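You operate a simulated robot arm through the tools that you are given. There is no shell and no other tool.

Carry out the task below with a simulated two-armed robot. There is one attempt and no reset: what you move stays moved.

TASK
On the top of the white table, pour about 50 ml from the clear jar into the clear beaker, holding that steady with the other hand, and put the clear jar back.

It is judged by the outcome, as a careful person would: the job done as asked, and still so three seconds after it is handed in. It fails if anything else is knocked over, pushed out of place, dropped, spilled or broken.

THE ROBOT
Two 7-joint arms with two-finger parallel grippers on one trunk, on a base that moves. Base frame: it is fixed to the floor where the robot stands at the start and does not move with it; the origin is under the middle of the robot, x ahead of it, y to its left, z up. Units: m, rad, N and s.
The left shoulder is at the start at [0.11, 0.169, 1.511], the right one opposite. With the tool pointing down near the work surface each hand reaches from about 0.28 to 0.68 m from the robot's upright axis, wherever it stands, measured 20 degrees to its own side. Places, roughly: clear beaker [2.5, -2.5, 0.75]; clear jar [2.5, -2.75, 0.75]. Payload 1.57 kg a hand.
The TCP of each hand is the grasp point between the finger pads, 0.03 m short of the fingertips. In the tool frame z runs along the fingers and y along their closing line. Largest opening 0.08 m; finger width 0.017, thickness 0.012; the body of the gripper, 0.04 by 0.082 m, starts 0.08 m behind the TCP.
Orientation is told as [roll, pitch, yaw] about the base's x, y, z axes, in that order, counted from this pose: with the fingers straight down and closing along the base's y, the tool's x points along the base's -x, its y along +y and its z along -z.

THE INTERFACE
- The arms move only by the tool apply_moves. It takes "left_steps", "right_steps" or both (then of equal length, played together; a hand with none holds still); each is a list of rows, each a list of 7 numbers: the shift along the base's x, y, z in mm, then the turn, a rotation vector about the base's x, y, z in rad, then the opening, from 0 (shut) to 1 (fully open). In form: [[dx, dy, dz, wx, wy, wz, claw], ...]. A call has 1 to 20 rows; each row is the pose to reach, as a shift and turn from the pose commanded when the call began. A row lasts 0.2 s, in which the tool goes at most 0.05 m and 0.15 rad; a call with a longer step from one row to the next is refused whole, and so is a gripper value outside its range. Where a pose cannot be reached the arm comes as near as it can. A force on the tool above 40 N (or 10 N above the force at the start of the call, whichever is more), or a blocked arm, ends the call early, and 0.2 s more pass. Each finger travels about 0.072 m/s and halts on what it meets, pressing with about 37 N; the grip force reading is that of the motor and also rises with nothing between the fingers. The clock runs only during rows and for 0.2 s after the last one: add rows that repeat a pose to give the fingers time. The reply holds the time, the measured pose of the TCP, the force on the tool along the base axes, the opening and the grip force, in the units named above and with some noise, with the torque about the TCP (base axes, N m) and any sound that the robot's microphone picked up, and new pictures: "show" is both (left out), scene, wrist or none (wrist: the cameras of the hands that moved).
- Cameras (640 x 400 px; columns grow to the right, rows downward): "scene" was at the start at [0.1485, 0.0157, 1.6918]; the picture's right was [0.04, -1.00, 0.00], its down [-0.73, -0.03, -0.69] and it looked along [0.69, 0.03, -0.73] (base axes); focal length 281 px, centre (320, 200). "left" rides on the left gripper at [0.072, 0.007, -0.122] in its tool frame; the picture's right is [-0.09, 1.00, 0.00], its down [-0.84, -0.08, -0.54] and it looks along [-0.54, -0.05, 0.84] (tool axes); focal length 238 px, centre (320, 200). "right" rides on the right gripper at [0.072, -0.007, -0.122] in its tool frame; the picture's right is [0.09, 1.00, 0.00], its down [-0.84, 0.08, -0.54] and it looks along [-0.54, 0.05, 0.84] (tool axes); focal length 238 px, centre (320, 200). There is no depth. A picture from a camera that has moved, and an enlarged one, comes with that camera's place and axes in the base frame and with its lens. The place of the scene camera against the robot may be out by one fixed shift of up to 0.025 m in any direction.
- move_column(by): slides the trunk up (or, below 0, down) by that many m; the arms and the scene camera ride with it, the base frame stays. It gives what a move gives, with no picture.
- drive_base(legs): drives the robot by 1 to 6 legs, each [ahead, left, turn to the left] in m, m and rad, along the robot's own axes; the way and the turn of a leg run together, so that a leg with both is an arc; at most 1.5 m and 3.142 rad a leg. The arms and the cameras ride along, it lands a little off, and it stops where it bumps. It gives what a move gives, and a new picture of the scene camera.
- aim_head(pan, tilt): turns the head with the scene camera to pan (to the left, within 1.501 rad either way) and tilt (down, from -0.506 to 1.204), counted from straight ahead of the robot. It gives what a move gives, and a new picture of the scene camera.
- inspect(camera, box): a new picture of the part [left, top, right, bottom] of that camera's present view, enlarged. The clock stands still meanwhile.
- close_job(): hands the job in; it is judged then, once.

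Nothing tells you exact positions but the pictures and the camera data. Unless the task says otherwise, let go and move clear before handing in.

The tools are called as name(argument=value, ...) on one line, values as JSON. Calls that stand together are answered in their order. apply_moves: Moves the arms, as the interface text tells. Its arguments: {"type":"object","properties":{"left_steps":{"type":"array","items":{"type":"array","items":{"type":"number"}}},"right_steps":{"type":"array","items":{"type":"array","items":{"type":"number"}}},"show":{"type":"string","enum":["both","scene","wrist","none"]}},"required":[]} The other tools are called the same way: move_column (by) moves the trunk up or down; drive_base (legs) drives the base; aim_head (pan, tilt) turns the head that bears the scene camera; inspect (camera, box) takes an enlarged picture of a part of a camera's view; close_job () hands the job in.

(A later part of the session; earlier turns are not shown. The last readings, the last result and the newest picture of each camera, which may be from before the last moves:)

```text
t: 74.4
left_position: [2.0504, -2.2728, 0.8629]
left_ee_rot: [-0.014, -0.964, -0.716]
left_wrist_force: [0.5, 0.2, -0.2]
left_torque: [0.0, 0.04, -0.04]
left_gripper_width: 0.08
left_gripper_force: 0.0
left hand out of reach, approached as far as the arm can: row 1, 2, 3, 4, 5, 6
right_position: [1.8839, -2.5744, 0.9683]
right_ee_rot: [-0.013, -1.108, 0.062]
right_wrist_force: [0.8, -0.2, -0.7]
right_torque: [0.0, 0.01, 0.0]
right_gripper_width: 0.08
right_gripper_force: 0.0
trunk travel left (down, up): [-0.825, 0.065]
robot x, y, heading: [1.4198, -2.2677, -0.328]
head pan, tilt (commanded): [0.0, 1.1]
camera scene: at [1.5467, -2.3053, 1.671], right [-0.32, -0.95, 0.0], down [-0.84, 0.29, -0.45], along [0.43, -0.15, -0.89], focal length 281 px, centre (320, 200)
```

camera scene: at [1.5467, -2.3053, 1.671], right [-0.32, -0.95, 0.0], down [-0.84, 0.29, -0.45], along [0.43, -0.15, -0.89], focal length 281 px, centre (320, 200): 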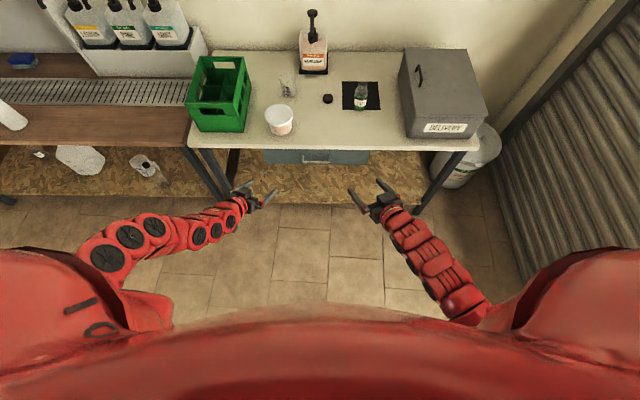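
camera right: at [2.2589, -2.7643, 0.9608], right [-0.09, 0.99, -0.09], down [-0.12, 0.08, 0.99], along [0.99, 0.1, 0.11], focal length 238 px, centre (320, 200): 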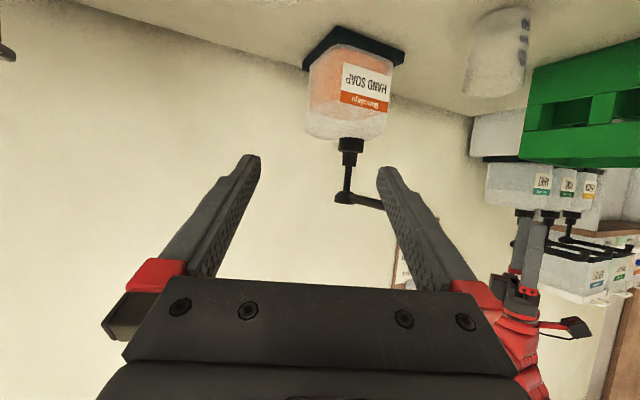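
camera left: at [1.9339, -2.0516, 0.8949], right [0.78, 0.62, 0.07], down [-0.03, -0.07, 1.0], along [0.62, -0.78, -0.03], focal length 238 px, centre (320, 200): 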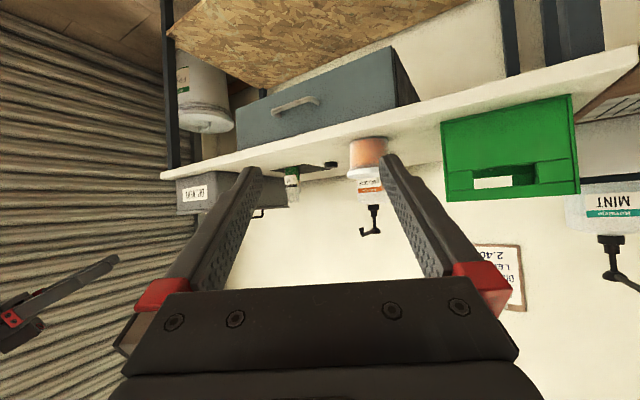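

apply_moves(left_steps=[[-5, 2, -35, 0, 0, 0, 1], [-15, 5, -70, 0, 0, 0, 1], [-40, 13, -105, 0, 0, 0, 1], [-70, 23, -135, 0, 0, 0, 1], [-100, 33, -160, 0, 0, 0, 1], [-130, 43, -180, 0, 0, 0, 1], [-150, 50, -195, 0, 0, 0, 1], [-170, 56, -200, 0, 0, 0, 1]], show="scene")

```text
t: 76.2
left_position: [1.8767, -2.2162, 0.6657]
left_ee_rot: [-0.016, -0.965, -0.717]
left_wrist_force: [-0.2, 0.0, 0.0]
left_torque: [0.02, -0.01, -0.01]
left_gripper_width: 0.0799
left_gripper_force: 0.1
right_position: [1.8815, -2.5718, 0.9702]
right_ee_rot: [-0.017, -1.109, 0.065]
right_wrist_force: [0.4, -0.4, -0.3]
right_torque: [-0.01, -0.02, 0.0]
right_gripper_width: 0.08
right_gripper_force: 0.1
trunk travel left (down, up): [-0.825, 0.065]
robot x, y, heading: [1.4202, -2.2661, -0.335]
head pan, tilt (commanded): [0.0, 1.1]
camera scene: at [1.5431, -2.3022, 1.6714], right [-0.32, -0.95, 0.0], down [-0.84, 0.29, -0.45], along [0.43, -0.15, -0.89], focal length 281 px, centre (320, 200)
```

scene: 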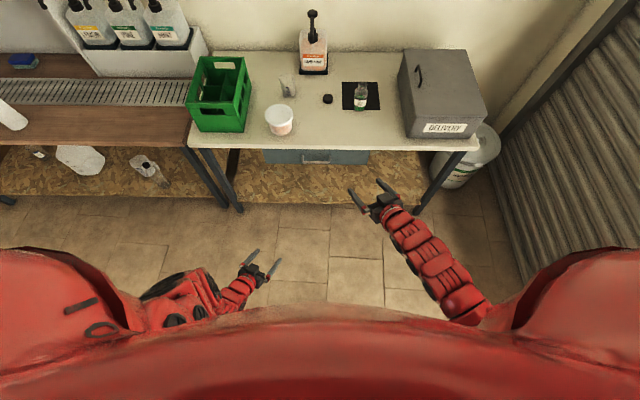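

apply_moves(left_steps=[[0, 0, 0, -0.066, -0.075, 0, 1], [0, 0, 0, -0.131, -0.151, 0, 1], [0, 0, 10, -0.197, -0.226, 0, 1], [0, 0, 40, -0.197, -0.226, 0, 1], [0, 0, 70, -0.197, -0.226, 0, 1], [0, 0, 100, -0.197, -0.226, 0, 1], [0, 0, 130, -0.197, -0.226, 0, 1], [0, 0, 160, -0.197, -0.226, 0, 1], [0, 0, 190, -0.197, -0.226, 0, 1], [0, 0, 220, -0.197, -0.226, 0, 1], [0, 0, 250, -0.197, -0.226, 0, 1], [0, 0, 280, -0.197, -0.226, 0, 1]], show="scene")

```text
t: 78.8
left_position: [1.8792, -2.2192, 0.9468]
left_ee_rot: [-0.017, -1.266, -0.717]
left_wrist_force: [0.8, 0.5, 0.9]
left_torque: [0.01, 0.0, 0.0]
left_gripper_width: 0.08
left_gripper_force: 0.1
left hand out of reach, approached as far as the arm can: row 1, 2, 3, 4
right_position: [1.8815, -2.5729, 0.9702]
right_ee_rot: [-0.015, -1.109, 0.065]
right_wrist_force: [0.5, -0.8, 0.0]
right_torque: [0.03, 0.0, 0.0]
right_gripper_width: 0.0801
right_gripper_force: 0.1
trunk travel left (down, up): [-0.825, 0.065]
robot x, y, heading: [1.4203, -2.2687, -0.328]
head pan, tilt (commanded): [0.0, 1.1]
camera scene: at [1.5433, -2.3029, 1.6713], right [-0.32, -0.95, 0.0], down [-0.84, 0.29, -0.45], along [0.43, -0.15, -0.89], focal length 281 px, centre (320, 200)
```

scene: 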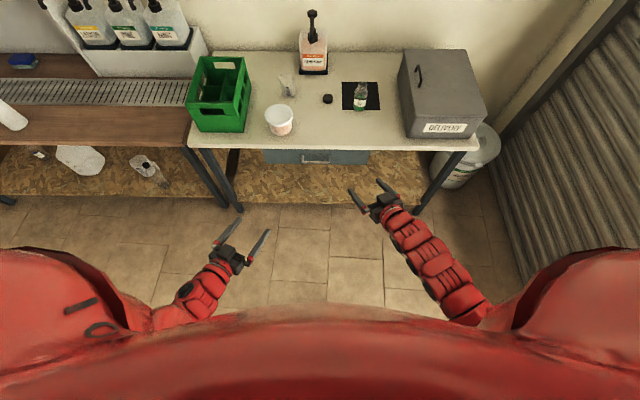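

Now the left elbow is tucked and the hand can be high and near with flat fingers. I lower the trunk 6 cm here in free space to give the pour pose more reach.

move_column(by=-0.06)

```text
t: 79.8
left_position: [1.8784, -2.2169, 0.8872]
left_ee_rot: [-0.013, -1.267, -0.719]
left_wrist_force: [-0.4, -0.1, -0.9]
left_torque: [0.02, 0.01, -0.01]
left_gripper_width: 0.0798
left_gripper_force: 0.0
right_position: [1.8822, -2.5732, 0.9103]
right_ee_rot: [-0.017, -1.11, 0.066]
right_wrist_force: [-0.5, 1.0, -0.9]
right_torque: [-0.02, 0.01, -0.01]
right_gripper_width: 0.0802
right_gripper_force: 0.1
trunk travel left (down, up): [-0.765, 0.125]
robot x, y, heading: [1.4205, -2.2677, -0.329]
head pan, tilt (commanded): [0.0, 1.1]
```

I pre-position both hands relative to the robot: right hand a little behind where the jar will be, left hand short of the beaker, both well above the table.

apply_moves(left_steps=[[10, -3, 8, 0, 0, 0, 1], [20, -5, 16, 0, 0, 0, 1], [31, -7, 25, 0, 0, 0, 1], [42, -10, 33, 0, 0, 0, 1], [42, -10, 33, 0, 0, 0, 1]], right_steps=[[-35, 2, -10, 0, 0, 0, 1], [-70, 4, -20, 0, 0, 0, 1], [-108, 6, -30, 0, 0, 0, 1], [-146, 8, -40, 0, 0, 0, 1], [-146, 8, -40, 0, 0, 0, 1]], show="scene")

```text
t: 81.0
left_position: [1.9213, -2.2282, 0.9207]
left_ee_rot: [-0.015, -1.264, -0.717]
left_wrist_force: [-0.3, -0.6, 0.2]
left_torque: [-0.02, 0.01, 0.0]
left_gripper_width: 0.0801
left_gripper_force: 0.0
right_position: [1.7361, -2.5652, 0.8695]
right_ee_rot: [-0.015, -1.109, 0.06]
right_wrist_force: [0.5, 0.8, -0.2]
right_torque: [-0.02, 0.02, 0.0]
right_gripper_width: 0.0801
right_gripper_force: 0.0
trunk travel left (down, up): [-0.765, 0.125]
robot x, y, heading: [1.4205, -2.2682, -0.332]
head pan, tilt (commanded): [0.0, 1.1]
camera scene: at [1.5442, -2.3029, 1.6113], right [-0.32, -0.95, 0.0], down [-0.84, 0.29, -0.45], along [0.43, -0.15, -0.89], focal length 281 px, centre (320, 200)
```

scene: 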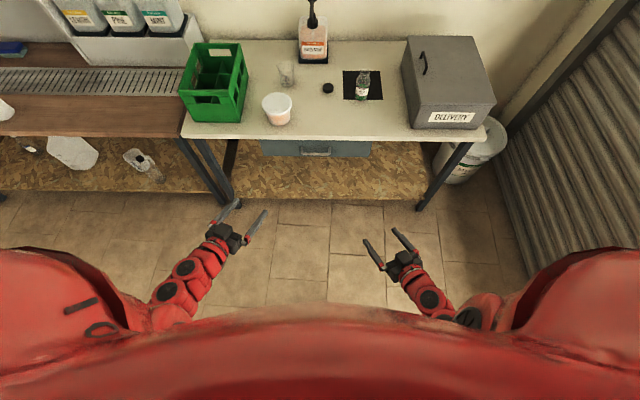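

Both arms are tucked. I drive forward in two stages back to the table.

drive_base(legs=[[0.42, 0, 0]])

```text
t: 83.6
left_position: [2.3187, -2.3643, 0.9204]
left_ee_rot: [-0.016, -1.265, -0.718]
left_wrist_force: [0.4, 0.1, -0.5]
left_torque: [0.01, 0.0, 0.0]
left_gripper_width: 0.0801
left_gripper_force: 0.1
right_position: [2.1339, -2.7018, 0.8694]
right_ee_rot: [-0.016, -1.11, 0.065]
right_wrist_force: [0.1, 0.6, 0.5]
right_torque: [0.0, -0.04, 0.01]
right_gripper_width: 0.0798
right_gripper_force: 0.1
trunk travel left (down, up): [-0.765, 0.125]
robot x, y, heading: [1.8213, -2.4036, -0.326]
head pan, tilt (commanded): [0.0, 1.1]
camera scene: at [1.9415, -2.4387, 1.6113], right [-0.32, -0.95, 0.0], down [-0.84, 0.29, -0.45], along [0.43, -0.15, -0.89], focal length 281 px, centre (320, 200)
```

scene: 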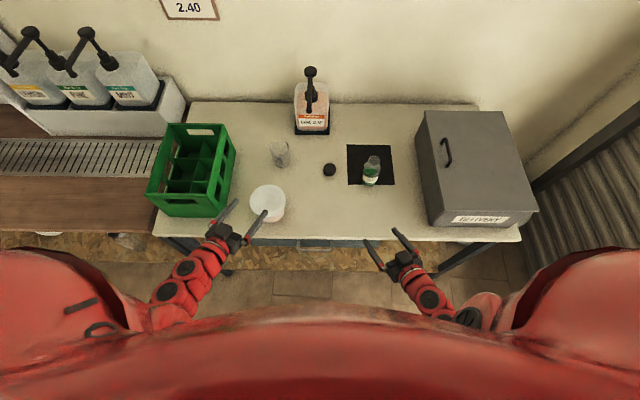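

drive_base(legs=[[0.14, 0, 0]])

inspect(camera="scene", box=[200, 140, 420, 280])

inspect(camera="right", box=[0, 0, 640, 400])

inspect(camera="left", box=[0, 0, 640, 400])

```text
t: 84.9
left_position: [2.4479, -2.4094, 0.92]
left_ee_rot: [-0.015, -1.267, -0.719]
left_wrist_force: [0.7, -0.1, -1.1]
left_torque: [0.03, -0.02, 0.03]
left_gripper_width: 0.0802
left_gripper_force: 0.1
right_position: [2.2637, -2.7459, 0.8708]
right_ee_rot: [-0.016, -1.109, 0.065]
right_wrist_force: [-0.3, 0.3, 0.7]
right_torque: [0.02, -0.01, -0.01]
right_gripper_width: 0.0802
right_gripper_force: 0.0
trunk travel left (down, up): [-0.765, 0.125]
robot x, y, heading: [1.9459, -2.4471, -0.329]
head pan, tilt (commanded): [0.0, 1.1]
camera scene: at [2.0711, -2.4833, 1.6114], right [-0.32, -0.95, 0.0], down [-0.84, 0.29, -0.45], along [0.43, -0.15, -0.89], focal length 281 px, centre (320, 200)
```

scene: 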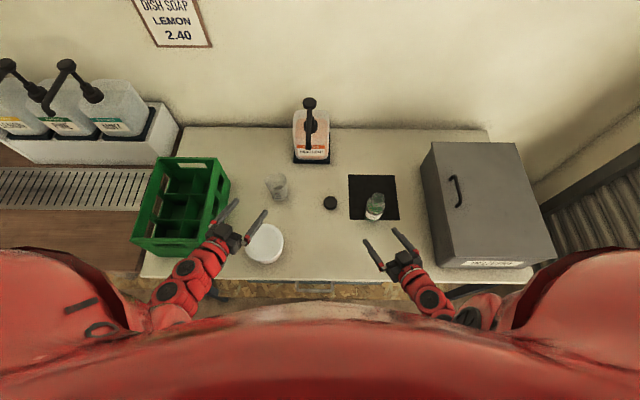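

```text
2.86 times, centred on (310, 210) of scene
camera zoom: at [2.0711, -2.4833, 1.6114], right [-0.32, -0.95, 0.0], down [-0.84, 0.29, -0.45], along [0.43, -0.15, -0.89], focal length 803 px, centre (349, 171)
```

zoom: 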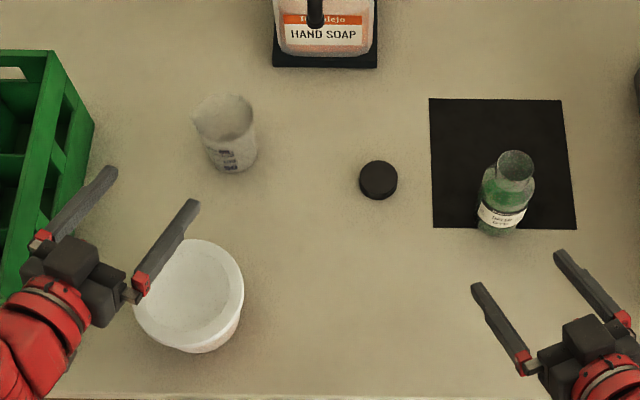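

```text
1.00 times, centred on (320, 200) of right (not enlarged: the box is as wide or as high as the picture)
camera zoom: at [2.1212, -2.7595, 0.8612], right [-0.09, 0.99, -0.09], down [-0.12, 0.08, 0.99], along [0.99, 0.1, 0.11], focal length 238 px, centre (320, 200)
```

zoom: 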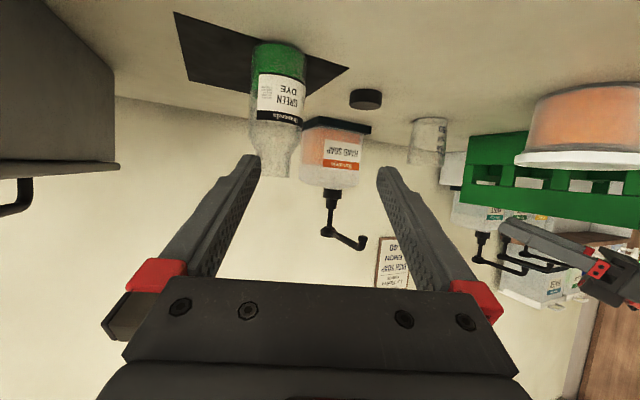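

```text
1.00 times, centred on (320, 200) of left (not enlarged: the box is as wide or as high as the picture)
camera zoom: at [2.3506, -2.3111, 0.8898], right [0.69, 0.72, 0.08], down [-0.25, 0.12, 0.96], along [0.68, -0.68, 0.26], focal length 238 px, centre (320, 200)
```

zoom: 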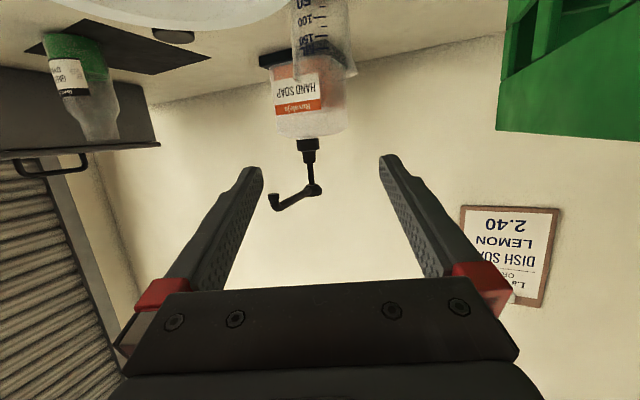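

Both hands are now well placed with clear side views. I enlarge the jar in the right camera and the beaker in the left camera to get exact positions.

inspect(camera="right", box=[170, 10, 394, 150])

inspect(camera="right", box=[220, 30, 340, 190])

inspect(camera="left", box=[0, 0, 240, 150])

inspect(camera="right", box=[380, 100, 480, 180])

```text
2.86 times, centred on (282, 80) of right
camera zoom: at [2.1212, -2.7595, 0.8612], right [-0.09, 0.99, -0.09], down [-0.12, 0.08, 0.99], along [0.99, 0.1, 0.11], focal length 681 px, centre (429, 543)
```

zoom: 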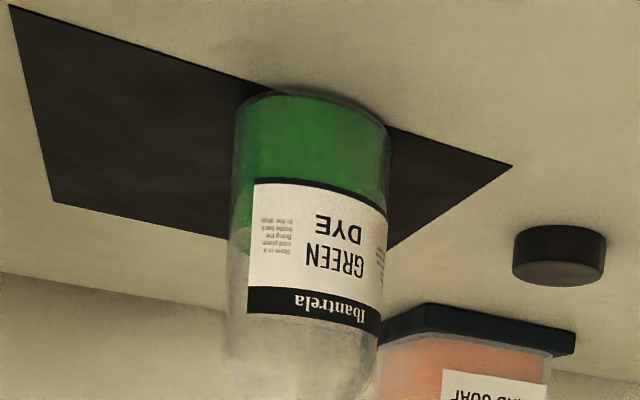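

```text
2.50 times, centred on (280, 110) of right
camera zoom: at [2.1212, -2.7595, 0.8612], right [-0.09, 0.99, -0.09], down [-0.12, 0.08, 0.99], along [0.99, 0.1, 0.11], focal length 596 px, centre (420, 425)
```

zoom: 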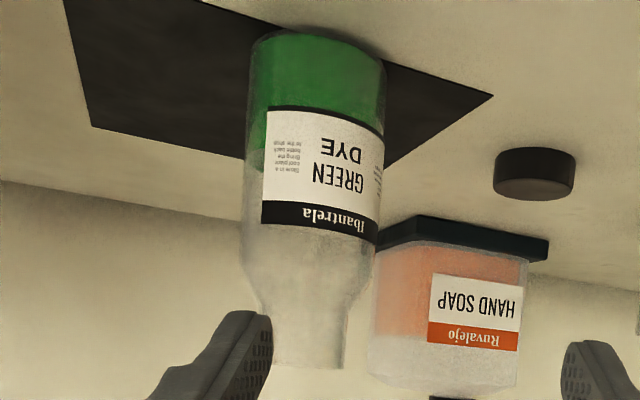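

```text
2.67 times, centred on (120, 75) of left
camera zoom: at [2.3506, -2.3111, 0.8898], right [0.69, 0.72, 0.08], down [-0.25, 0.12, 0.96], along [0.68, -0.68, 0.26], focal length 636 px, centre (853, 533)
```

zoom: 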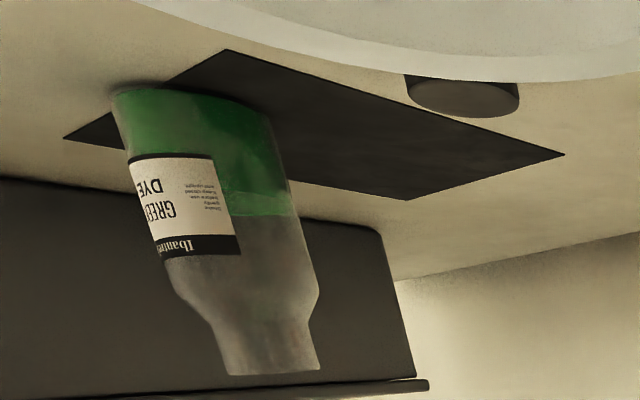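

```text
5.00 times, centred on (430, 140) of right
camera zoom: at [2.1212, -2.7595, 0.8612], right [-0.09, 0.99, -0.09], down [-0.12, 0.08, 0.99], along [0.99, 0.1, 0.11], focal length 1192 px, centre (-230, 500)
```

zoom: 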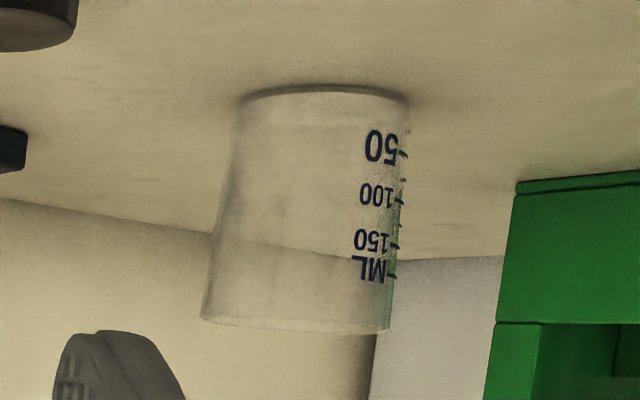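

Jar axis is at about (2.384, -2.786), mouth z≈0.868, liquid ~4.5 cm deep; beaker axis (2.576, -2.510), rim z≈0.828, table ≈0.745. I bring the right hand to a pre-grasp behind the jar and turn the left hand toward the beaker.

apply_moves(left_steps=[[14, -10, 0, 0, 0, -0.05, 1], [28, -20, 0, 0, 0, -0.1, 1], [42, -31, 0, 0, 0, -0.15, 1]], right_steps=[[8, -15, -17, 0, 0, 0, 1], [17, -31, -34, 0, 0, 0, 1], [25, -46, -50, 0, 0, 0, 1]], show="none")

apply_moves(left_steps=[[15, -10, -5, 0.075, 0.063, 0, 1], [30, -20, -12, 0.15, 0.127, 0, 1], [45, -29, -20, 0.225, 0.19, 0, 1], [60, -39, -28, 0.301, 0.254, 0, 1], [60, -39, -28, 0.301, 0.254, 0, 1]], show="both")

```text
t: 85.7
left_position: [2.4927, -2.4402, 0.9213]
left_ee_rot: [-0.019, -1.266, -0.865]
left_wrist_force: [-0.5, -0.7, -0.4]
left_torque: [0.0, -0.01, -0.01]
left_gripper_width: 0.0798
left_gripper_force: 0.0
right_position: [2.2891, -2.7919, 0.8204]
right_ee_rot: [-0.016, -1.11, 0.067]
right_wrist_force: [-0.6, 0.3, 0.4]
right_torque: [0.0, 0.0, 0.03]
right_gripper_width: 0.0801
right_gripper_force: 0.1
trunk travel left (down, up): [-0.765, 0.125]
robot x, y, heading: [1.9467, -2.4498, -0.326]
head pan, tilt (commanded): [0.0, 1.1]
```

```text
t: 86.9
left_position: [2.5508, -2.4786, 0.8945]
left_ee_rot: [-0.013, -0.871, -0.868]
left_wrist_force: [0.1, -0.5, 0.4]
left_torque: [0.0, -0.04, 0.02]
left_gripper_width: 0.0798
left_gripper_force: 0.0
right_position: [2.289, -2.7907, 0.8211]
right_ee_rot: [-0.017, -1.111, 0.065]
right_wrist_force: [-0.5, -0.6, -0.2]
right_torque: [0.0, -0.03, 0.0]
right_gripper_width: 0.0801
right_gripper_force: 0.0
trunk travel left (down, up): [-0.765, 0.125]
robot x, y, heading: [1.9495, -2.4471, -0.327]
head pan, tilt (commanded): [0.0, 1.1]
camera scene: at [2.0708, -2.4827, 1.6114], right [-0.32, -0.95, 0.0], down [-0.84, 0.29, -0.45], along [0.43, -0.15, -0.89], focal length 281 px, centre (320, 200)
camera left: at [2.4669, -2.3664, 0.9171], right [0.81, 0.59, 0.06], down [0.03, -0.14, 0.99], along [0.59, -0.8, -0.13], focal length 238 px, centre (320, 200)
```

scene: 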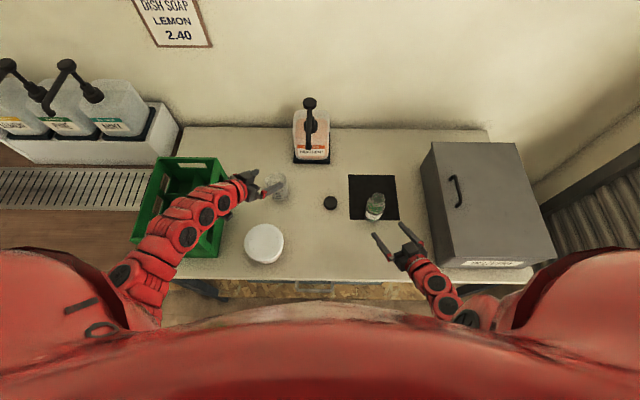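
left: 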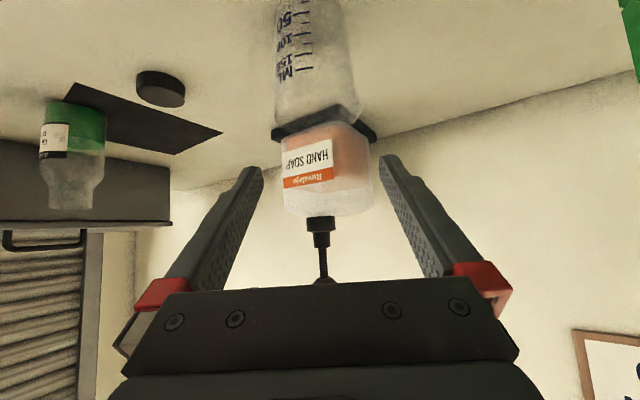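

Left hand is poised before the beaker. I check the forearm's clearance above the crate and the alignment over the beaker.

inspect(camera="scene", box=[110, 140, 310, 290])

inspect(camera="left", box=[220, 0, 420, 125])

inspect(camera="right", box=[0, 0, 640, 400])

```text
2.67 times, centred on (210, 215) of scene
camera zoom: at [2.0708, -2.4827, 1.6114], right [-0.32, -0.95, 0.0], down [-0.84, 0.29, -0.45], along [0.43, -0.15, -0.89], focal length 749 px, centre (613, 160)
```

zoom: 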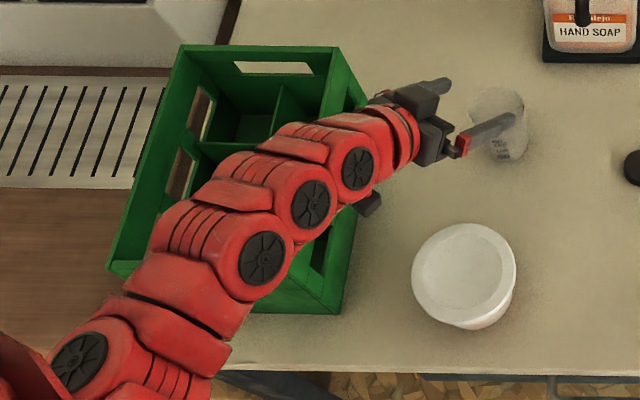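

```text
3.20 times, centred on (320, 62) of left
camera zoom: at [2.4669, -2.3664, 0.9171], right [0.81, 0.59, 0.06], down [0.03, -0.14, 0.99], along [0.59, -0.8, -0.13], focal length 763 px, centre (320, 640)
```

zoom: 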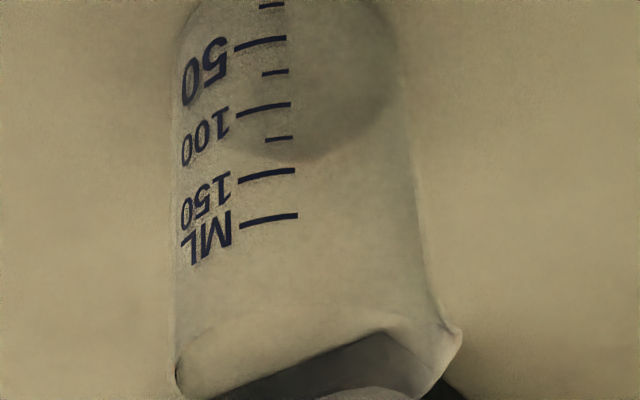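

```text
1.00 times, centred on (320, 200) of right (not enlarged: the box is as wide or as high as the picture)
camera zoom: at [2.1462, -2.8056, 0.811], right [-0.09, 0.99, -0.09], down [-0.12, 0.08, 0.99], along [0.99, 0.1, 0.11], focal length 238 px, centre (320, 200)
```

zoom: 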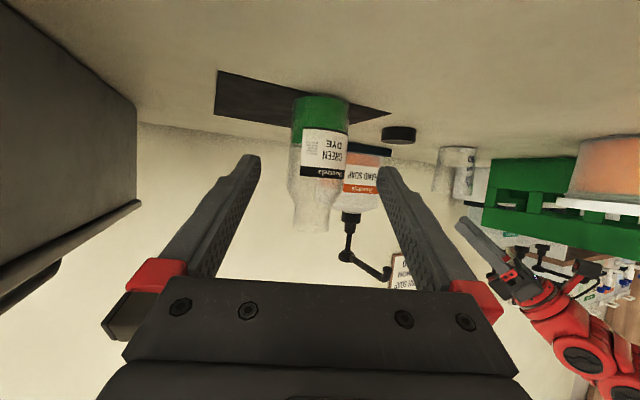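

The forearm clears the crate. The beaker lies 4 cm ahead of the left fingers, centred within ~2 mm. I lower the left hand just behind the beaker before sliding forward around it.

apply_moves(left_steps=[[-6, 5, 0, 0, 0, 0, 1], [-11, 10, -10, 0, 0, 0, 1], [-11, 10, -30, 0, 0, 0, 1], [-11, 10, -50, 0, 0, 0, 1], [-11, 10, -70, 0, 0, 0, 1], [-11, 10, -85, 0, 0, 0, 1]], show="both")

inspect(camera="scene", box=[190, 150, 310, 225])

inspect(camera="right", box=[400, 110, 640, 300])

```text
t: 88.3
left_position: [2.5401, -2.4679, 0.8077]
left_ee_rot: [-0.013, -0.872, -0.868]
left_wrist_force: [0.4, 0.6, 0.4]
left_torque: [0.0, 0.0, 0.0]
left_gripper_width: 0.08
left_gripper_force: 0.0
right_position: [2.2889, -2.791, 0.8216]
right_ee_rot: [-0.018, -1.11, 0.065]
right_wrist_force: [-0.1, 0.4, -0.4]
right_torque: [0.01, -0.02, -0.01]
right_gripper_width: 0.0801
right_gripper_force: 0.1
trunk travel left (down, up): [-0.765, 0.125]
robot x, y, heading: [1.9461, -2.4499, -0.329]
head pan, tilt (commanded): [0.0, 1.1]
camera scene: at [2.0717, -2.4833, 1.6113], right [-0.32, -0.95, 0.0], down [-0.84, 0.29, -0.45], along [0.43, -0.15, -0.89], focal length 281 px, centre (320, 200)
camera left: at [2.4562, -2.3558, 0.8317], right [0.81, 0.59, 0.06], down [0.03, -0.14, 0.99], along [0.59, -0.8, -0.13], focal length 238 px, centre (320, 200)
```

scene: 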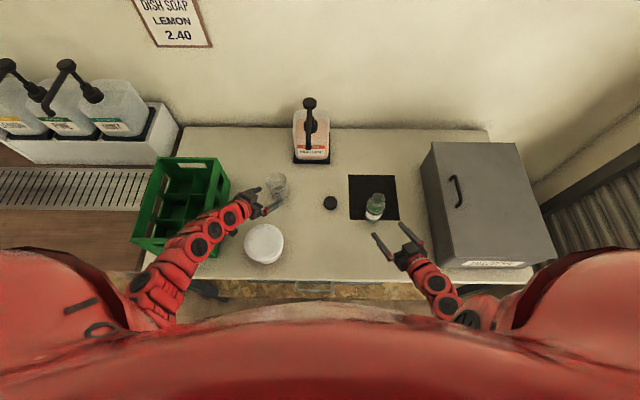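
left: 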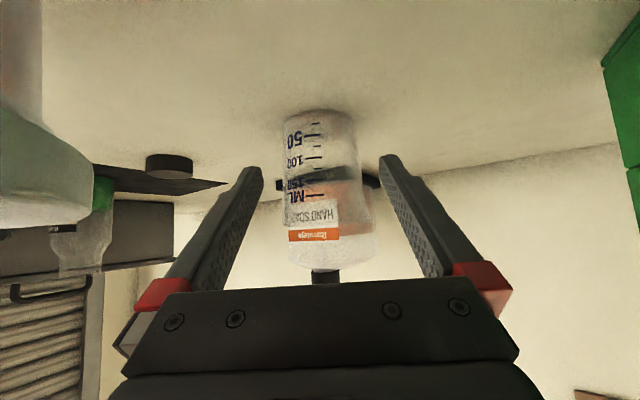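

```text
5.33 times, centred on (250, 188) of scene
camera zoom: at [2.0717, -2.4833, 1.6113], right [-0.32, -0.95, 0.0], down [-0.84, 0.29, -0.45], along [0.43, -0.15, -0.89], focal length 1498 px, centre (693, 267)
```

zoom: 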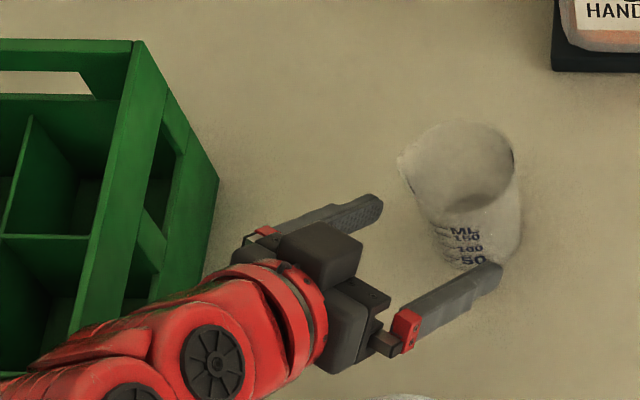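

```text
2.11 times, centred on (520, 205) of right
camera zoom: at [2.1467, -2.8058, 0.8108], right [-0.09, 0.99, -0.09], down [-0.12, 0.08, 0.99], along [0.99, 0.1, 0.11], focal length 502 px, centre (-101, 190)
```

zoom: 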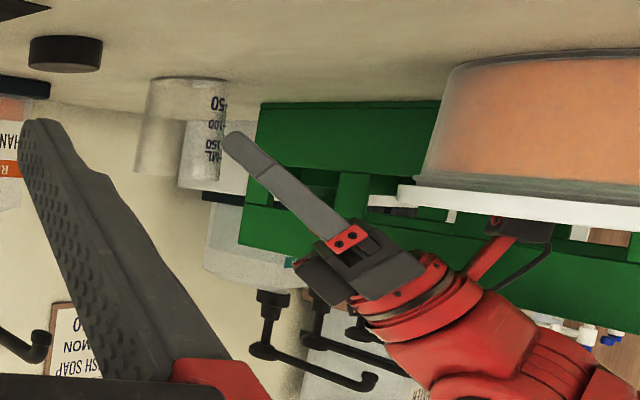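

Fingers are centred on the beaker, which is clearly seen with its marks. I slide forward around it at low level.

apply_moves(left_steps=[[5, -6, -8, 0, 0, 0, 1], [12, -15, -16, 0, 0, 0, 1], [20, -24, -16, 0, 0, 0, 1], [28, -34, -16, 0, 0, 0, 1], [34, -41, -16, 0, 0, 0, 1], [34, -41, -16, 0, 0, 0, 1]], show="both")

inspect(camera="scene", box=[210, 150, 330, 225])

```text
t: 89.7
left_position: [2.5743, -2.51, 0.792]
left_ee_rot: [-0.014, -0.872, -0.869]
left_wrist_force: [0.7, -0.3, -0.3]
left_torque: [0.01, 0.0, 0.02]
left_gripper_width: 0.0799
left_gripper_force: 0.0
right_position: [2.2886, -2.7913, 0.8194]
right_ee_rot: [-0.019, -1.109, 0.065]
right_wrist_force: [-0.1, -0.2, 0.2]
right_torque: [-0.03, 0.0, 0.01]
right_gripper_width: 0.08
right_gripper_force: 0.0
trunk travel left (down, up): [-0.765, 0.125]
robot x, y, heading: [1.9497, -2.4473, -0.327]
head pan, tilt (commanded): [0.0, 1.1]
camera scene: at [2.0715, -2.4832, 1.6113], right [-0.32, -0.95, 0.0], down [-0.84, 0.29, -0.45], along [0.43, -0.15, -0.89], focal length 281 px, centre (320, 200)
camera left: at [2.4902, -2.3974, 0.8163], right [0.81, 0.59, 0.06], down [0.03, -0.14, 0.99], along [0.59, -0.8, -0.13], focal length 238 px, centre (320, 200)
```

scene: 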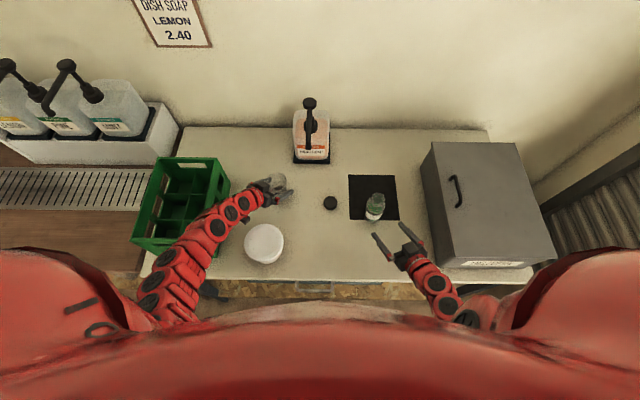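
left: 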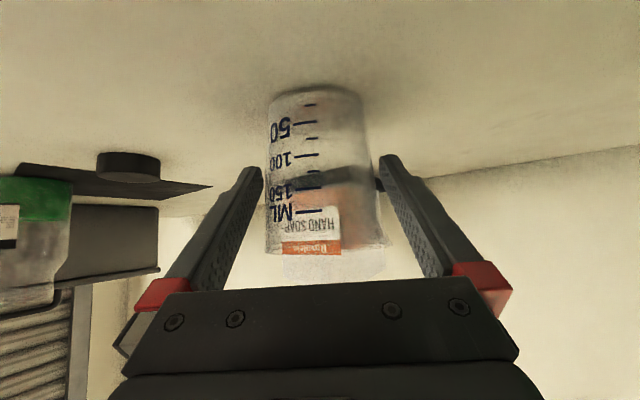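

```text
5.33 times, centred on (270, 188) of scene
camera zoom: at [2.0715, -2.4832, 1.6113], right [-0.32, -0.95, 0.0], down [-0.84, 0.29, -0.45], along [0.43, -0.15, -0.89], focal length 1498 px, centre (587, 267)
```

zoom: 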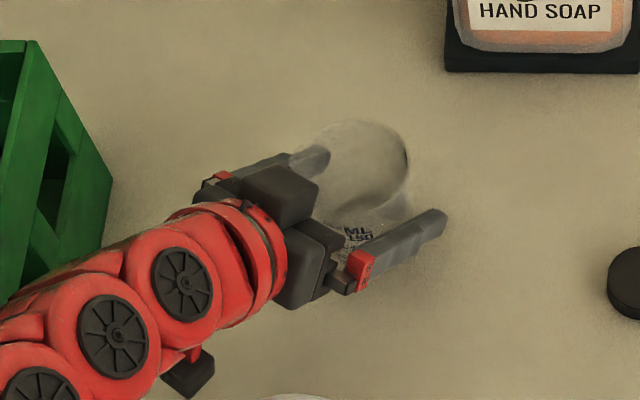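

The beaker sits centred between the left fingers. I close them gently.

apply_moves(left_steps=[[0, 0, 0, 0, 0, 0, 0.92], [0, 0, 0, 0, 0, 0, 0.86], [0, 0, 0, 0, 0, 0, 0.8], [0, 0, 0, 0, 0, 0, 0.74], [0, 0, 0, 0, 0, 0, 0.68], [0, 0, 0, 0, 0, 0, 0.68]], show="both")

```text
t: 91.1
left_position: [2.5737, -2.5103, 0.7911]
left_ee_rot: [-0.014, -0.872, -0.869]
left_wrist_force: [-0.3, 0.0, 0.9]
left_torque: [-0.02, 0.0, 0.0]
left_gripper_width: 0.0648
left_gripper_force: 37.6
right_position: [2.2888, -2.7914, 0.8204]
right_ee_rot: [-0.017, -1.11, 0.065]
right_wrist_force: [-0.8, 0.5, 0.5]
right_torque: [0.03, -0.01, -0.01]
right_gripper_width: 0.08
right_gripper_force: 0.1
trunk travel left (down, up): [-0.765, 0.125]
robot x, y, heading: [1.9457, -2.4516, -0.331]
head pan, tilt (commanded): [0.0, 1.1]
camera scene: at [2.0716, -2.4834, 1.6113], right [-0.32, -0.95, 0.0], down [-0.84, 0.29, -0.45], along [0.43, -0.15, -0.89], focal length 281 px, centre (320, 200)
camera left: at [2.4902, -2.3973, 0.8164], right [0.81, 0.59, 0.06], down [0.03, -0.14, 0.99], along [0.59, -0.8, -0.13], focal length 238 px, centre (320, 200)
```

scene: 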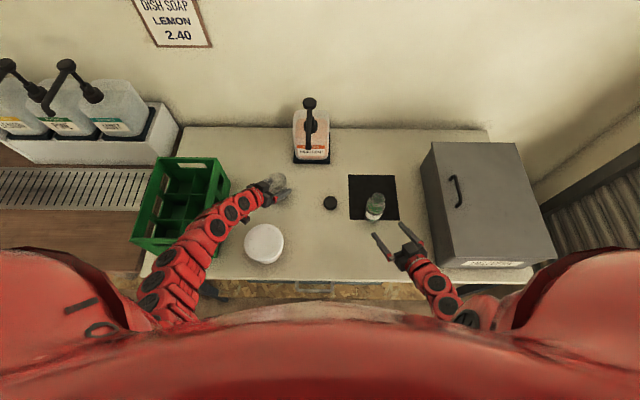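
left: 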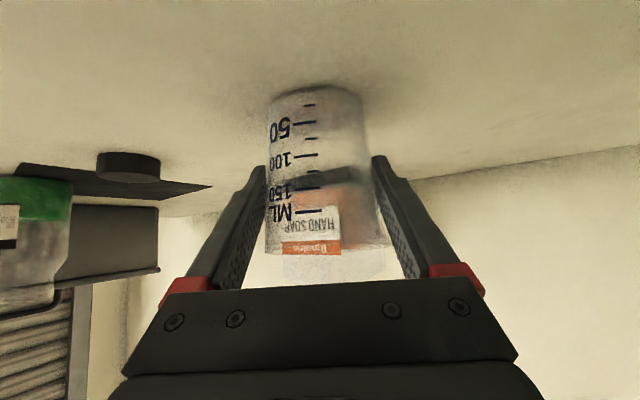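

The beaker is held (width 65 mm) without shifting. Now the jar: I check the right fingers' alignment to it.

inspect(camera="right", box=[220, 60, 420, 240])

inspect(camera="scene", box=[340, 170, 460, 270])

```text
2.22 times, centred on (320, 150) of right
camera zoom: at [2.1466, -2.8059, 0.8108], right [-0.09, 0.99, -0.09], down [-0.12, 0.08, 0.99], along [0.99, 0.1, 0.11], focal length 530 px, centre (320, 311)
```

zoom: 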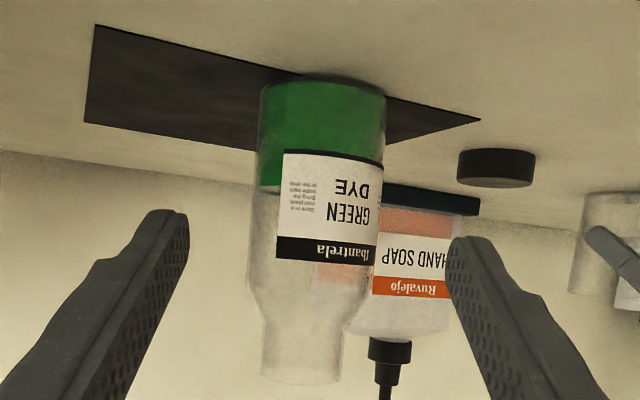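

```text
4.00 times, centred on (400, 220) of scene
camera zoom: at [2.0716, -2.4834, 1.6113], right [-0.32, -0.95, 0.0], down [-0.84, 0.29, -0.45], along [0.43, -0.15, -0.89], focal length 1124 px, centre (0, 120)
```

zoom: 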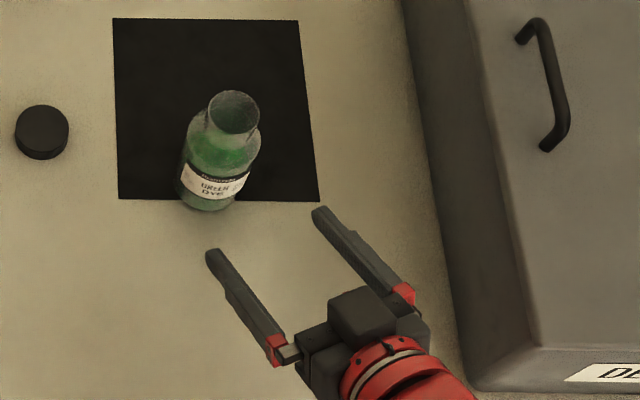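

The jar is centred to within 4 mm. I correct that and slide the open right fingers forward around the jar.

apply_moves(right_steps=[[0, -4, -6, 0, 0, 0, 1], [15, -3, -13, 0, 0, 0, 1], [32, -2, -13, 0, 0, 0, 1], [48, -1, -13, 0, 0, 0, 1], [64, 0, -13, 0, 0, 0, 1], [80, 2, -13, 0, 0, 0, 1], [90, 3, -13, 0, 0, 0, 1], [97, 3, -13, 0, 0, 0, 1], [97, 3, -13, 0, 0, 0, 1]], show="both")

inspect(camera="scene", box=[340, 150, 460, 250])

```text
t: 93.1
left_position: [2.5739, -2.509, 0.7927]
left_ee_rot: [-0.014, -0.873, -0.87]
left_wrist_force: [0.8, -1.0, 0.2]
left_torque: [-0.02, 0.03, -0.04]
left_gripper_width: 0.0646
left_gripper_force: 37.5
right_position: [2.385, -2.7889, 0.807]
right_ee_rot: [-0.016, -1.109, 0.065]
right_wrist_force: [-0.4, -0.9, 0.2]
right_torque: [-0.01, -0.01, 0.01]
right_gripper_width: 0.0799
right_gripper_force: 0.0
trunk travel left (down, up): [-0.765, 0.125]
robot x, y, heading: [1.9484, -2.4529, -0.33]
head pan, tilt (commanded): [0.0, 1.1]
camera scene: at [2.0716, -2.4834, 1.6113], right [-0.32, -0.95, 0.0], down [-0.84, 0.29, -0.45], along [0.43, -0.15, -0.89], focal length 281 px, centre (320, 200)
camera right: at [2.2433, -2.802, 0.798], right [-0.09, 0.99, -0.09], down [-0.12, 0.08, 0.99], along [0.99, 0.1, 0.11], focal length 238 px, centre (320, 200)
```

scene: 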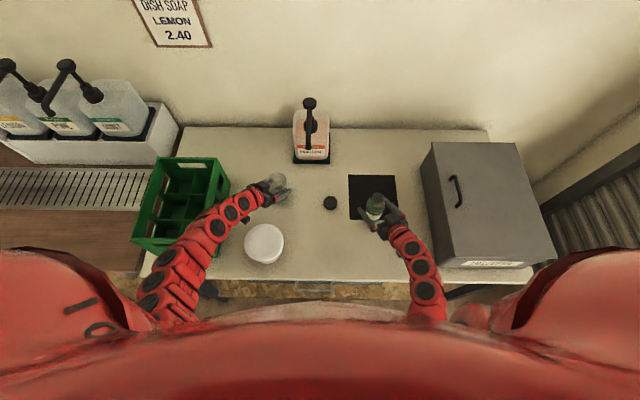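
right: 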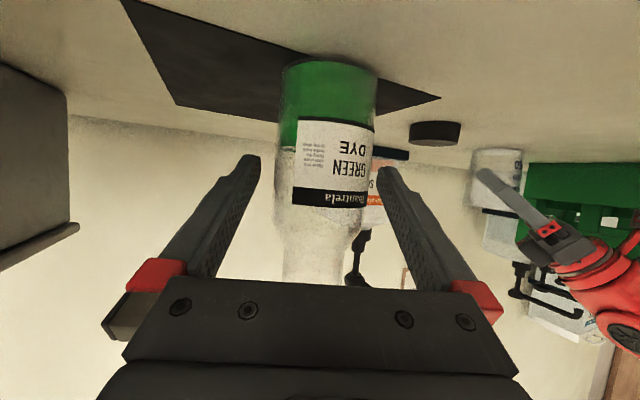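

```text
4.00 times, centred on (400, 200) of scene
camera zoom: at [2.0716, -2.4834, 1.6113], right [-0.32, -0.95, 0.0], down [-0.84, 0.29, -0.45], along [0.43, -0.15, -0.89], focal length 1124 px, centre (0, 200)
```

zoom: 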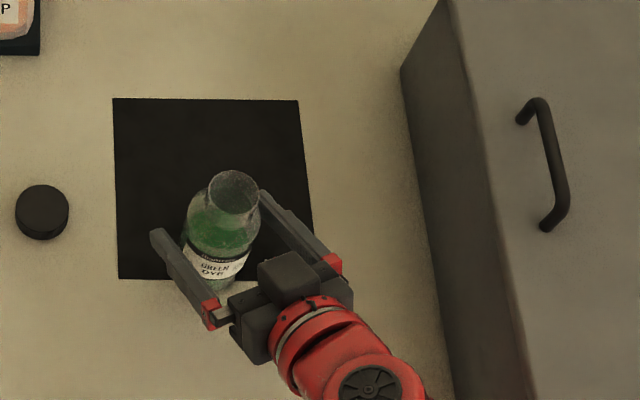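

apply_moves(right_steps=[[0, 3, 0, 0, 0, 0, 1], [0, 3, 0, 0, 0, 0, 0.92], [0, 3, 0, 0, 0, 0, 0.85], [0, 3, 0, 0, 0, 0, 0.78], [0, 3, 0, 0, 0, 0, 0.7], [0, 3, 0, 0, 0, 0, 0.6], [0, 3, 0, 0, 0, 0, 0.6]], show="both")

```text
t: 94.7
left_position: [2.574, -2.5108, 0.7912]
left_ee_rot: [-0.015, -0.871, -0.869]
left_wrist_force: [0.0, -0.6, 0.0]
left_torque: [-0.02, 0.05, 0.0]
left_gripper_width: 0.0647
left_gripper_force: 37.0
right_position: [2.3857, -2.7847, 0.8075]
right_ee_rot: [-0.015, -1.109, 0.064]
right_wrist_force: [0.2, -0.1, 1.3]
right_torque: [0.08, -0.01, 0.03]
right_gripper_width: 0.0563
right_gripper_force: 37.0
trunk travel left (down, up): [-0.765, 0.125]
robot x, y, heading: [1.9527, -2.4466, -0.324]
head pan, tilt (commanded): [0.0, 1.1]
camera scene: at [2.0715, -2.4833, 1.6113], right [-0.32, -0.95, 0.0], down [-0.84, 0.29, -0.45], along [0.43, -0.15, -0.89], focal length 281 px, centre (320, 200)
camera right: at [2.2432, -2.7991, 0.7981], right [-0.09, 0.99, -0.09], down [-0.12, 0.08, 0.99], along [0.99, 0.1, 0.11], focal length 238 px, centre (320, 200)
```

scene: 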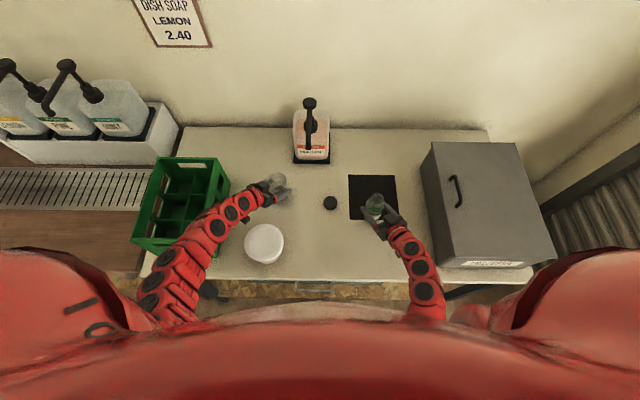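
right: 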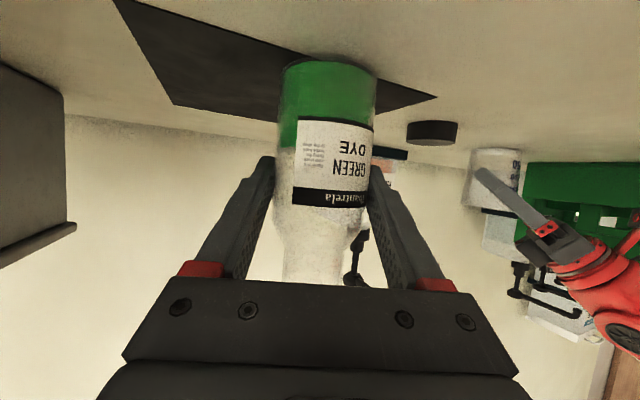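

The jar is gripped (56 mm). I remember this pose (2.3857, -2.7847, 0.8075) for putting it back, and lift it straight up slowly.

apply_moves(right_steps=[[0, 0, 10, 0, 0, 0, 0.6], [0, 0, 22, 0, 0, 0, 0.6], [0, 0, 36, 0, 0, 0, 0.6], [0, 0, 50, 0, 0, 0, 0.6], [0, 0, 65, 0, 0, 0, 0.6], [0, 0, 80, 0, 0, 0, 0.6]], show="both")

```text
t: 96.1
left_position: [2.574, -2.51, 0.7913]
left_ee_rot: [-0.014, -0.874, -0.867]
left_wrist_force: [-0.5, 0.0, 1.0]
left_torque: [-0.03, 0.03, -0.02]
left_gripper_width: 0.0648
left_gripper_force: 37.6
right_position: [2.3854, -2.7848, 0.8878]
right_ee_rot: [-0.015, -1.11, 0.063]
right_wrist_force: [-0.6, 0.1, -2.0]
right_torque: [-0.02, -0.02, 0.01]
right_gripper_width: 0.0565
right_gripper_force: 36.2
trunk travel left (down, up): [-0.765, 0.125]
robot x, y, heading: [1.95, -2.4494, -0.331]
head pan, tilt (commanded): [0.0, 1.1]
camera scene: at [2.0716, -2.4834, 1.6113], right [-0.32, -0.95, 0.0], down [-0.84, 0.29, -0.45], along [0.43, -0.15, -0.89], focal length 281 px, centre (320, 200)
camera right: at [2.2431, -2.7997, 0.8782], right [-0.09, 0.99, -0.09], down [-0.12, 0.08, 0.99], along [0.99, 0.1, 0.11], focal length 238 px, centre (320, 200)
```

scene: 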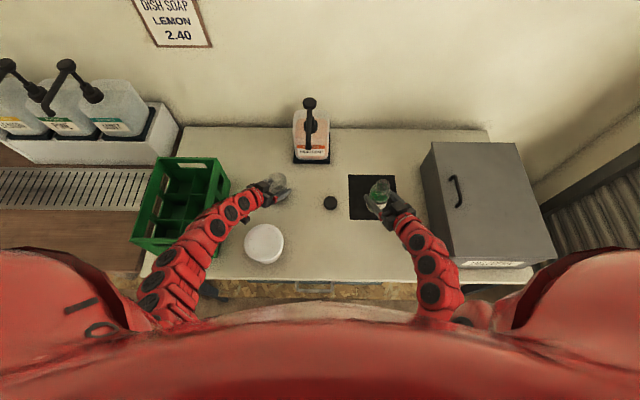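
right: 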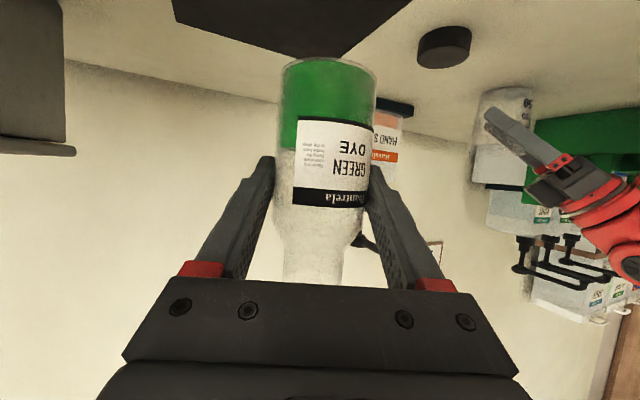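

The jar is lifted cleanly (about 0.2 kg). I carry it upright and gently toward the beaker, stopping short of the pump nozzle.

apply_moves(right_steps=[[4, 8, 2, 0, 0, 0, 0.6], [12, 25, 5, 0, 0, 0, 0.6], [22, 46, 8, 0, 0, 0, 0.6], [33, 68, 10, 0, 0, 0, 0.6], [44, 90, 12, 0, 0, 0, 0.6], [55, 112, 12, 0, 0, 0, 0.6], [64, 134, 12, 0, 0, 0, 0.6], [70, 150, 12, 0, 0, 0, 0.6], [73, 158, 12, 0, 0, 0, 0.6], [74, 160, 12, 0, 0, 0, 0.6]], show="both")

inspect(camera="scene", box=[220, 120, 380, 260])

inspect(camera="left", box=[0, 0, 640, 400])

```text
t: 98.3
left_position: [2.5731, -2.51, 0.7912]
left_ee_rot: [-0.014, -0.872, -0.869]
left_wrist_force: [-0.6, -0.5, 0.8]
left_torque: [0.02, 0.03, 0.0]
left_gripper_width: 0.0647
left_gripper_force: 37.3
right_position: [2.4592, -2.6257, 0.8987]
right_ee_rot: [-0.019, -1.11, 0.066]
right_wrist_force: [0.0, 0.2, 0.0]
right_torque: [-0.01, -0.01, 0.04]
right_gripper_width: 0.0562
right_gripper_force: 37.3
trunk travel left (down, up): [-0.765, 0.125]
robot x, y, heading: [1.9471, -2.4498, -0.326]
head pan, tilt (commanded): [0.0, 1.1]
camera scene: at [2.0716, -2.4834, 1.6113], right [-0.32, -0.95, 0.0], down [-0.84, 0.29, -0.45], along [0.43, -0.15, -0.89], focal length 281 px, centre (320, 200)
camera right: at [2.3175, -2.6399, 0.8902], right [-0.09, 0.99, -0.09], down [-0.12, 0.08, 0.99], along [0.99, 0.1, 0.11], focal length 238 px, centre (320, 200)
```

scene: 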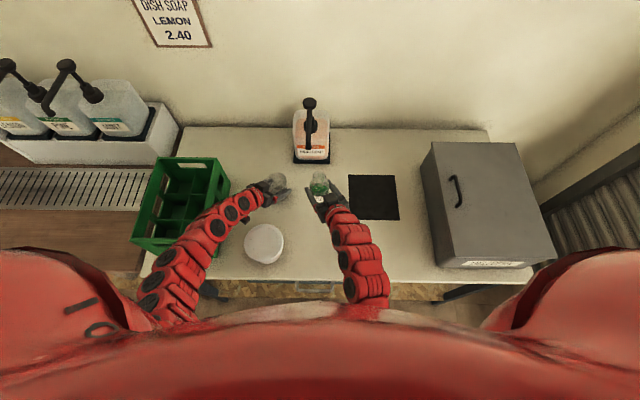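
right: 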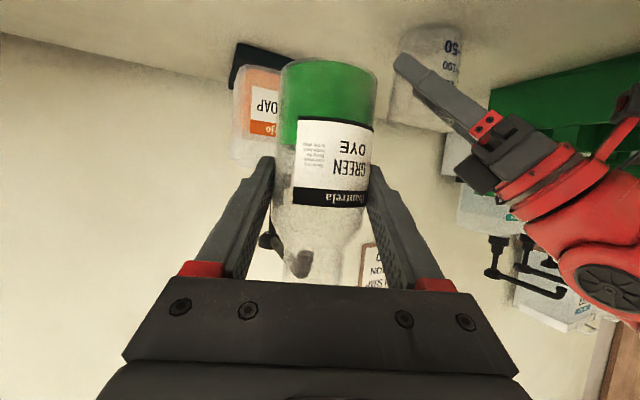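

```text
2.86 times, centred on (300, 190) of scene
camera zoom: at [2.0716, -2.4834, 1.6113], right [-0.32, -0.95, 0.0], down [-0.84, 0.29, -0.45], along [0.43, -0.15, -0.89], focal length 803 px, centre (377, 229)
```

zoom: 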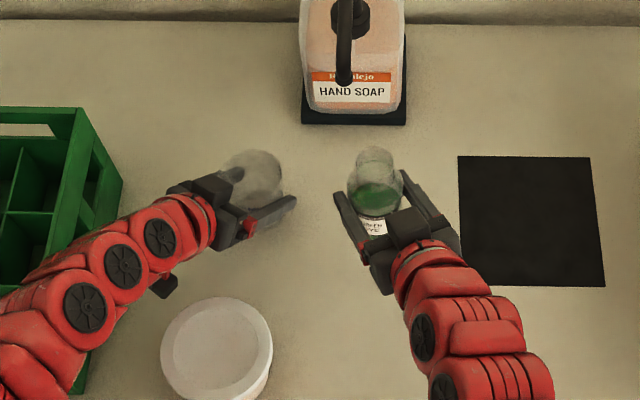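

```text
1.00 times, centred on (320, 200) of left (not enlarged: the box is as wide or as high as the picture)
camera zoom: at [2.4902, -2.3973, 0.8163], right [0.81, 0.59, 0.06], down [0.03, -0.14, 0.99], along [0.59, -0.8, -0.13], focal length 238 px, centre (320, 200)
```

zoom: 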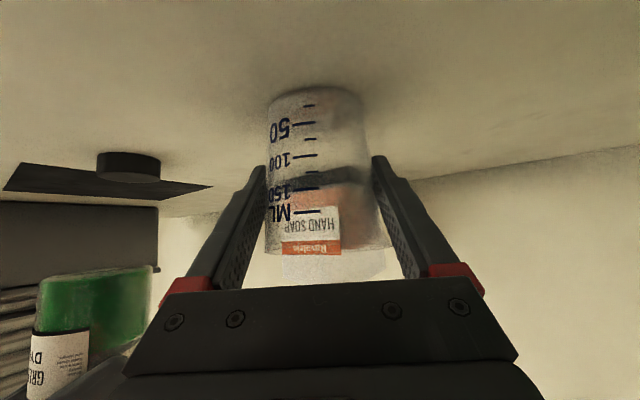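

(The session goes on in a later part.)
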